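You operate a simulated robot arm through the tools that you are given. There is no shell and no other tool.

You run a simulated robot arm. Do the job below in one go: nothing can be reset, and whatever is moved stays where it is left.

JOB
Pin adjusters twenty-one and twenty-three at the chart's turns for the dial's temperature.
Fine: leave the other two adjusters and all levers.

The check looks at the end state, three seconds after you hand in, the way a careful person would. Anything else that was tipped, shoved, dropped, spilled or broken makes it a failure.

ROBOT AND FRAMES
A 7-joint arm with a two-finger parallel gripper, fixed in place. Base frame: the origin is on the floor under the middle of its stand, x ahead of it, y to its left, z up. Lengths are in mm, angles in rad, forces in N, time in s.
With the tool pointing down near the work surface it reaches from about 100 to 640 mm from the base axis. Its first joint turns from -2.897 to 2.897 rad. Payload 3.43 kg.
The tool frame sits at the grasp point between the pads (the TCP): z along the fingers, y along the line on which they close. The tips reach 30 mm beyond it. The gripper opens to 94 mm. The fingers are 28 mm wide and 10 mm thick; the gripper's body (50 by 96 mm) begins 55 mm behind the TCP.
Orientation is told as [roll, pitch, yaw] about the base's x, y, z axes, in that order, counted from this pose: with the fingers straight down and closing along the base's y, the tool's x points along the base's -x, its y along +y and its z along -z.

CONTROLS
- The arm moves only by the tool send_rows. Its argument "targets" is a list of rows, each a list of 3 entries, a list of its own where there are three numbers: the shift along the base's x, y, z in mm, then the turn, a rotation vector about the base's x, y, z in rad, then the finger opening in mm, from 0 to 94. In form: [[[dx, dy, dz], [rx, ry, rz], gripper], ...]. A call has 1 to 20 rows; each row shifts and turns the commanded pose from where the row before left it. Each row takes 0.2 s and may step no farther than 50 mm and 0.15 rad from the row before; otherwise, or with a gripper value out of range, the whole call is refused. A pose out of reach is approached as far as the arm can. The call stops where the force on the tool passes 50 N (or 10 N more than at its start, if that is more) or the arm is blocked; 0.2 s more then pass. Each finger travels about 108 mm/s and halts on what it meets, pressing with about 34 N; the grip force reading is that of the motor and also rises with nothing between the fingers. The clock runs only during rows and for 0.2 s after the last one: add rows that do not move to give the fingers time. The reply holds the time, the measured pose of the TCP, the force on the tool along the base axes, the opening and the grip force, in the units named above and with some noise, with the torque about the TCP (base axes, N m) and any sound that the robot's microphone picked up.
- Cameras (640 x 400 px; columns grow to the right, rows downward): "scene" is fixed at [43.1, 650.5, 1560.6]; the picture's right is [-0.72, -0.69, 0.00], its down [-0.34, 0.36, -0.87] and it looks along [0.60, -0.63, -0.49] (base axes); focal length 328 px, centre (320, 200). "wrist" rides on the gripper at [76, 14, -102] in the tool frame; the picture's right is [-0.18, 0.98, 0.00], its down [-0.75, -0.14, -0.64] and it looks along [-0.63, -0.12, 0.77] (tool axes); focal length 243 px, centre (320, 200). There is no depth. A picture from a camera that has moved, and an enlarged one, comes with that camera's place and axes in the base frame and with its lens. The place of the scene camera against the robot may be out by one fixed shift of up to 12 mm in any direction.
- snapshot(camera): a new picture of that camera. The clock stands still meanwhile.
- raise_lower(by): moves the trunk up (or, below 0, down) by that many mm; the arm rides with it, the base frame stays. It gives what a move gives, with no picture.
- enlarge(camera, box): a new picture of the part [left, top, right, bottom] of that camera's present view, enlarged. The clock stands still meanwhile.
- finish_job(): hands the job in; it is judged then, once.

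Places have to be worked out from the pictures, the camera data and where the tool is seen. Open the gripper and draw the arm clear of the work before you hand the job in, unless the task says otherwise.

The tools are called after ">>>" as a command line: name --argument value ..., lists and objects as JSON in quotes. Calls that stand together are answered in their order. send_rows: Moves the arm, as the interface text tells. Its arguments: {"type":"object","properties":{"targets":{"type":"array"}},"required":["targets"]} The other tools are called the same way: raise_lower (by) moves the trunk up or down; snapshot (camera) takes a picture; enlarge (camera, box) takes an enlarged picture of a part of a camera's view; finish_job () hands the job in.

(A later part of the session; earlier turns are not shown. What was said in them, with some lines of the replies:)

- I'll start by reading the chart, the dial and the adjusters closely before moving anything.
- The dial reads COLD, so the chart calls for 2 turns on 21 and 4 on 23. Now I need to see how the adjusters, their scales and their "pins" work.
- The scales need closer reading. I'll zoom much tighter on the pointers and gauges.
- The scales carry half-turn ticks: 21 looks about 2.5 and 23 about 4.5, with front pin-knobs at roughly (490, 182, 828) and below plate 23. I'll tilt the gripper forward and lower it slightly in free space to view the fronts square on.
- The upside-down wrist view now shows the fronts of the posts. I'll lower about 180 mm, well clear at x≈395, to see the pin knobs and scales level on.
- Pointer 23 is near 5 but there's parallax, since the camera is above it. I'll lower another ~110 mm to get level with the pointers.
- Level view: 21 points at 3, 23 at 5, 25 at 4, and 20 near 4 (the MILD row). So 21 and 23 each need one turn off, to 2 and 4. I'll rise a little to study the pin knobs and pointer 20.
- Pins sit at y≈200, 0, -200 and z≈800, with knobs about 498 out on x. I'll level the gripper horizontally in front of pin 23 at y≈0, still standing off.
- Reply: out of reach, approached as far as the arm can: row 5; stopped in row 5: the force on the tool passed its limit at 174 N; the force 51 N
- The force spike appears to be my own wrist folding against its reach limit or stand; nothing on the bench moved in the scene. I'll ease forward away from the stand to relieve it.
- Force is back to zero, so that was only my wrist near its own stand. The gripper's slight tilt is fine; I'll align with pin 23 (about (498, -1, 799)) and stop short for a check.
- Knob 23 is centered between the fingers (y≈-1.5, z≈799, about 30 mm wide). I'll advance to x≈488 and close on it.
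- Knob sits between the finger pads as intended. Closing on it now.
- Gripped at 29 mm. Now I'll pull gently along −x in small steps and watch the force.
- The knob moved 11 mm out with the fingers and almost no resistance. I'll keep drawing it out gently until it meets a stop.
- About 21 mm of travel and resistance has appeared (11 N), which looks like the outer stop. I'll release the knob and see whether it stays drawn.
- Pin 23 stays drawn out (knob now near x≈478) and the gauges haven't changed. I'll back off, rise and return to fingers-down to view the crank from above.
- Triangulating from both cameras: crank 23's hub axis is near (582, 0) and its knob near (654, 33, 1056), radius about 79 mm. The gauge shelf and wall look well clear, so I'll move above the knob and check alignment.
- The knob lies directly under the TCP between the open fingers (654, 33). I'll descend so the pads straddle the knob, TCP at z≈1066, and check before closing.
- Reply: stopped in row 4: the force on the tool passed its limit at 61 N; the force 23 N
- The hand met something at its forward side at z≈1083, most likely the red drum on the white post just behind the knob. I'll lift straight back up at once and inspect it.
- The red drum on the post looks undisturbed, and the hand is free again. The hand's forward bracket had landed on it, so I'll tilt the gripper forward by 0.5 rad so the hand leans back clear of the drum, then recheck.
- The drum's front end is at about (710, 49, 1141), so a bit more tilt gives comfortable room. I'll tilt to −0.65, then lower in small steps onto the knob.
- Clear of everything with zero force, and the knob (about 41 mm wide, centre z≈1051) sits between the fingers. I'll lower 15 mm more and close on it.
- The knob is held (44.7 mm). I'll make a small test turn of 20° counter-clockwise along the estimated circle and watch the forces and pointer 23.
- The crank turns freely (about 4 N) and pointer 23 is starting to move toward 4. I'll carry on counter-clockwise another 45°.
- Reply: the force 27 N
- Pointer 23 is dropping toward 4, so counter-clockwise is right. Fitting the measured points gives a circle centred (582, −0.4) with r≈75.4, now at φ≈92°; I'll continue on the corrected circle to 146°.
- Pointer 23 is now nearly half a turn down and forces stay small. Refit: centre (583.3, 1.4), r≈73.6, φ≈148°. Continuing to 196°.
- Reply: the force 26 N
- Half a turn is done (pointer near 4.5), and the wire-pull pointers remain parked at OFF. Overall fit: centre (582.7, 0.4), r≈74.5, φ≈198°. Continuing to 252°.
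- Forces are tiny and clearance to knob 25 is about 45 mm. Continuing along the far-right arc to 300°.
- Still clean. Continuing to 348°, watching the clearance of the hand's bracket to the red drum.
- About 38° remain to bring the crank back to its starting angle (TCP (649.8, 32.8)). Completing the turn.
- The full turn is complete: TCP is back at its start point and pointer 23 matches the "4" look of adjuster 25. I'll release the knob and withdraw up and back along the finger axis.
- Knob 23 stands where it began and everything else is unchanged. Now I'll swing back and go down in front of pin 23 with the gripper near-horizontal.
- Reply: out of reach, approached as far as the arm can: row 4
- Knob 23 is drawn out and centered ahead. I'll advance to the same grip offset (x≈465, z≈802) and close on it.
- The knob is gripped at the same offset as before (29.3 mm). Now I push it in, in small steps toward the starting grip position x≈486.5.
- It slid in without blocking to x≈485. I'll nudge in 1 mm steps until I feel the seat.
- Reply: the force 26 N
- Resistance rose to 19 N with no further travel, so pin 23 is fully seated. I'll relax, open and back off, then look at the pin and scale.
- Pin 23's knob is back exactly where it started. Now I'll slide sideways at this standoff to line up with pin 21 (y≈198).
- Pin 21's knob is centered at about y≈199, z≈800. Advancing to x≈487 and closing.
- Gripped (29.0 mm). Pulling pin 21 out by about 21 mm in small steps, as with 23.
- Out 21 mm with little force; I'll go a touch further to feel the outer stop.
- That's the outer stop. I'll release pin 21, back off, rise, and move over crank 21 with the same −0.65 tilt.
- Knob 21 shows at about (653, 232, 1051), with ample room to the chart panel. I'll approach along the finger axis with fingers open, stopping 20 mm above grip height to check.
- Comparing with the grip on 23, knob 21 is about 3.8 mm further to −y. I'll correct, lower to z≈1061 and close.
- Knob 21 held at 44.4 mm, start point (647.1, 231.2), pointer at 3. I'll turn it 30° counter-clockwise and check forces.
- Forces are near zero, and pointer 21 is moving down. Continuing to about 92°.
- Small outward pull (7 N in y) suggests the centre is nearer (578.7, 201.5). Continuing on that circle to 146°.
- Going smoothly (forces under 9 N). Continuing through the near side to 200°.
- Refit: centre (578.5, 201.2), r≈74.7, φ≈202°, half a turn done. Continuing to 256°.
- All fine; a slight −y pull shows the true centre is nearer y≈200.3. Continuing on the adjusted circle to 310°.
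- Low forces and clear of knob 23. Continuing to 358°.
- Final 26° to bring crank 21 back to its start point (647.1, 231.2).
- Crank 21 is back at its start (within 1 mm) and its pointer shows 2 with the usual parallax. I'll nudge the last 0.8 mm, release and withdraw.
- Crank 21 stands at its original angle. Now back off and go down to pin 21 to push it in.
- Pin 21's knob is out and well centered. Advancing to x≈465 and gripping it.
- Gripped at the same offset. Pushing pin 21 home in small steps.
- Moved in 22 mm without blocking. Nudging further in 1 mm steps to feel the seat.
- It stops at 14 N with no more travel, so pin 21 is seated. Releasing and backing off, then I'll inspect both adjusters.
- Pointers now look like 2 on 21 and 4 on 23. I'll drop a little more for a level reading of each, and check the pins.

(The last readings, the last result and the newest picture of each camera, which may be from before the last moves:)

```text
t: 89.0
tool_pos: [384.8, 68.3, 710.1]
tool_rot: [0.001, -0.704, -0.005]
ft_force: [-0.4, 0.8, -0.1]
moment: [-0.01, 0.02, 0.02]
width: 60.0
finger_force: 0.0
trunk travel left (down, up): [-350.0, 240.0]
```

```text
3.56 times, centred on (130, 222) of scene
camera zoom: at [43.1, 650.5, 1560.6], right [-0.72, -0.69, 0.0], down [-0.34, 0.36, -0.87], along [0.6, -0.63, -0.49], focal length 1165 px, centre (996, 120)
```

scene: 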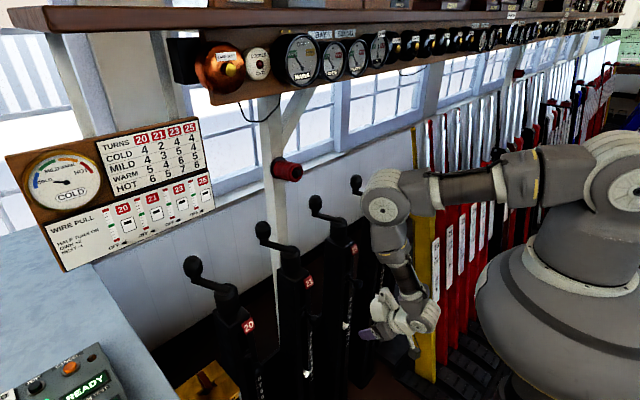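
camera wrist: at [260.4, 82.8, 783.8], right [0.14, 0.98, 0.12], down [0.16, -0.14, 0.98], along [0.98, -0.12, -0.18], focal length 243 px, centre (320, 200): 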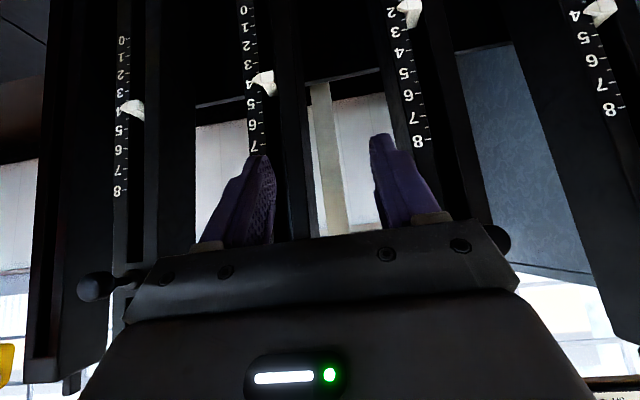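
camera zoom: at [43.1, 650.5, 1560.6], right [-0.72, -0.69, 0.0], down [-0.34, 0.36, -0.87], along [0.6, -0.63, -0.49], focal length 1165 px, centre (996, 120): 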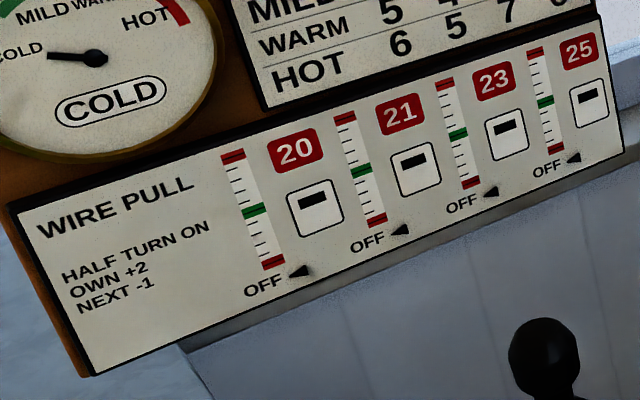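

Level readings confirm 21 at 2 and 23 at 4. I'll raise the arm to a clear parked pose and compare pins and cranks with the first pictures.

>>> send_rows --targets '[[[0, 0, 45], [0, 0, 0], 60], [[0, 0, 45], [0, 0, 0], 60], [[0, 0, 33], [0, 0, 0], 60], [[0, 0, 0], [0, 0, 0], 60]]'

>>> snapshot --camera "wrist"

>>> enlarge --camera "wrist" --box '[410, 100, 510, 220]'

>>> enlarge --camera "scene" --box '[290, 315, 330, 390]'

>>> enlarge --camera "scene" --box '[330, 260, 370, 325]'

```text
t: 90.0
tool_pos: [384.9, 68.4, 834.1]
tool_rot: [0.002, -0.702, -0.002]
ft_force: [-0.4, 0.0, 0.0]
moment: [0.04, 0.01, -0.02]
width: 60.1
finger_force: 0.0
trunk travel left (down, up): [-350.0, 240.0]
```

```text
taken
camera wrist: at [260.7, 82.1, 862.1], right [0.14, 0.98, 0.12], down [0.16, -0.14, 0.98], along [0.98, -0.12, -0.18], focal length 243 px, centre (320, 200)
```

wrist: 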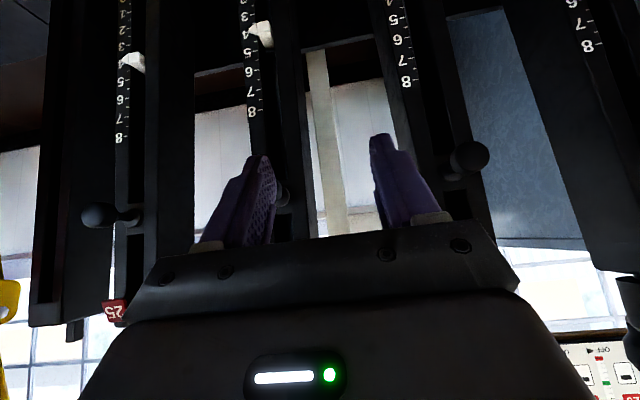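

```text
3.33 times, centred on (460, 160) of wrist
camera zoom: at [260.7, 82.1, 862.1], right [0.14, 0.98, 0.12], down [0.16, -0.14, 0.98], along [0.98, -0.12, -0.18], focal length 809 px, centre (-147, 333)
```

zoom: 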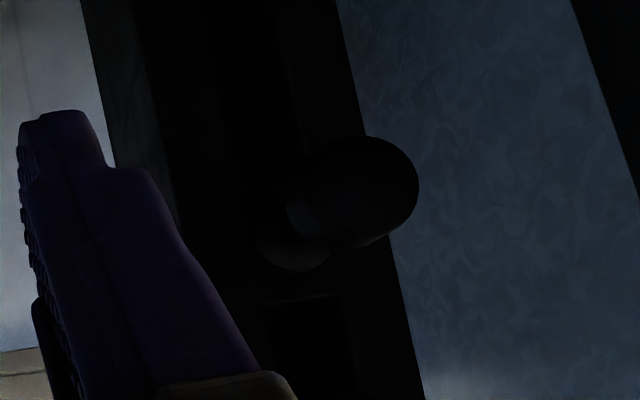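

```text
5.33 times, centred on (310, 352) of scene
camera zoom: at [43.1, 650.5, 1560.6], right [-0.72, -0.69, 0.0], down [-0.34, 0.36, -0.87], along [0.6, -0.63, -0.49], focal length 1748 px, centre (373, -613)
```

zoom: 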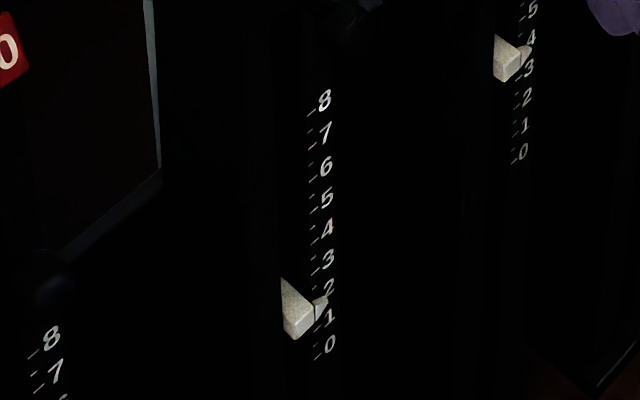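

```text
6.15 times, centred on (350, 292) of scene
camera zoom: at [43.1, 650.5, 1560.6], right [-0.72, -0.69, 0.0], down [-0.34, 0.36, -0.87], along [0.6, -0.63, -0.49], focal length 2016 px, centre (135, -369)
```

zoom: 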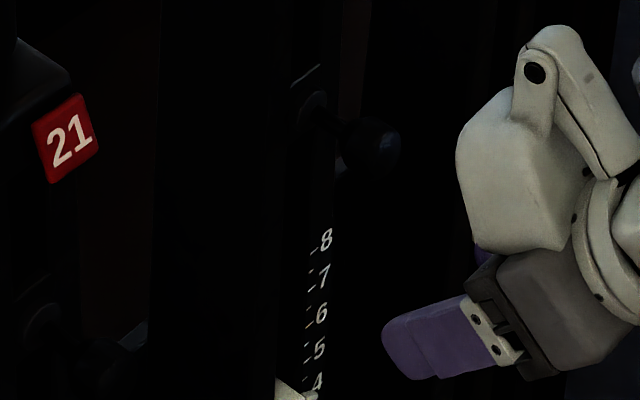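

Both pin knobs match their original seated positions. I'll raise to the starting pose, fingers open, and take a last look.

>>> send_rows --targets '[[[0, 0, 45], [0, 0, 0], 80], [[0, 0, 45], [0, 0, 0], 80], [[0, 0, 45], [0, 0, 0], 94], [[5, -10, 45], [0, 0.12, 0], 94], [[10, -15, 45], [0, 0.12, 0], 94], [[10, -15, 45], [0, 0.12, 0], 94], [[10, -15, 45], [0, 0.12, 0], 94], [[10, -10, 30], [0, 0.12, 0], 94], [[10, -5, 10], [0, 0.1, 0], 94], [[0, 0, 0], [0, 0, 0], 94]]'

>>> snapshot --camera "scene"

>>> snapshot --camera "wrist"

>>> enlarge --camera "scene" --box '[170, 150, 420, 310]'

>>> enlarge --camera "scene" --box '[0, 110, 220, 275]'

```text
t: 92.2
tool_pos: [440.9, -0.6, 1187.4]
tool_rot: [-0.001, -0.003, 0.0]
ft_force: [-0.5, -0.3, 0.3]
moment: [-0.01, 0.0, 0.0]
width: 93.9
finger_force: 0.1
trunk travel left (down, up): [-350.0, 240.0]
```

```text
taken
```

scene: 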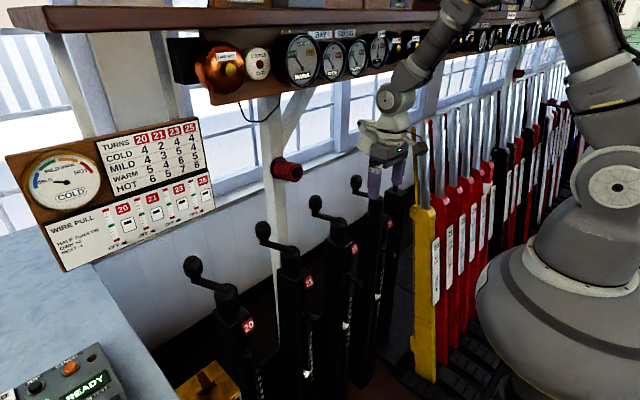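

```text
taken
camera wrist: at [363.3, 12.4, 1290.7], right [0.19, 0.98, 0.0], down [0.75, -0.14, 0.64], along [0.63, -0.12, -0.77], focal length 243 px, centre (320, 200)
```

wrist: 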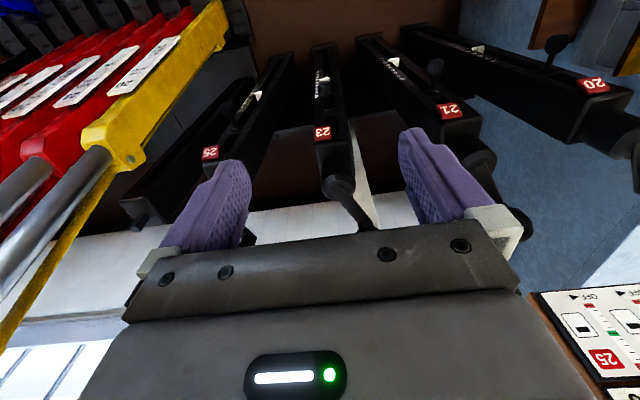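

```text
2.50 times, centred on (295, 230) of scene
camera zoom: at [43.1, 650.5, 1560.6], right [-0.72, -0.69, 0.0], down [-0.34, 0.36, -0.87], along [0.6, -0.63, -0.49], focal length 819 px, centre (382, 125)
```

zoom: 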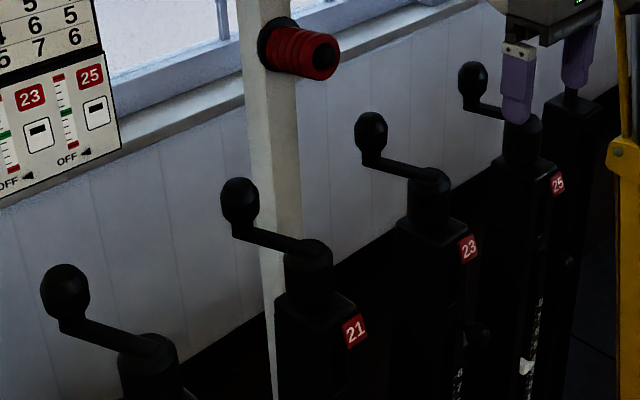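

```text
2.42 times, centred on (110, 192) of scene
camera zoom: at [43.1, 650.5, 1560.6], right [-0.72, -0.69, 0.0], down [-0.34, 0.36, -0.87], along [0.6, -0.63, -0.49], focal length 794 px, centre (829, 218)
```

zoom: 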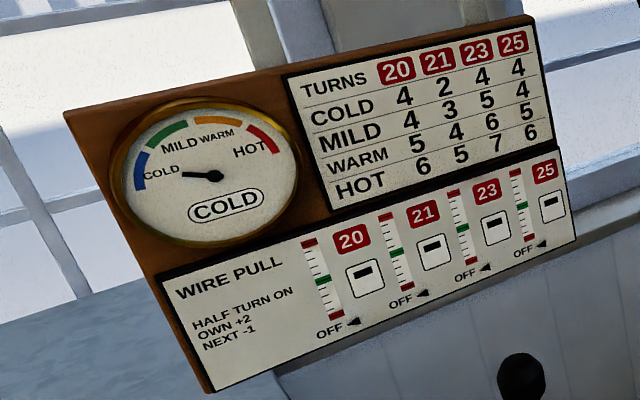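

The dial still reads COLD. Adjuster 21 is pinned at 2 and 23 at 4; 20, 25, the levers and the red drum are as they were, and the arm is clear with the gripper open. Handing in.

>>> finish_job

```text
The job is handed in.
```

Adjusters 21 and 23 are set and pinned for the dial's COLD reading: 21 at 2 turns (was 3) and 23 at 4 turns (was 5). I read both scales level-on afterwards. Both pins went in until they stopped, and their knobs sit where they did at the start.

- **Contact with the red drum:** on my first approach to crank 23, the hand touched something just behind it at about 61 N, almost certainly the red drum on the white post. I lifted off at once. The drum looks unmoved in the later pictures, but I can't rule out a mark the camera doesn't show.
- **Arm force spike:** while I was tilting the gripper level to face the pins, the force reached 174 N. It was most likely the arm's wrist against its own stand, and nothing on the bench moved.
- **Wire-pull gauges:** all four pointers stayed at OFF throughout, so I couldn't use them to check the tension.

I didn't touch adjusters 20 and 25 or any levers. The arm is clear of the work with the gripper open.
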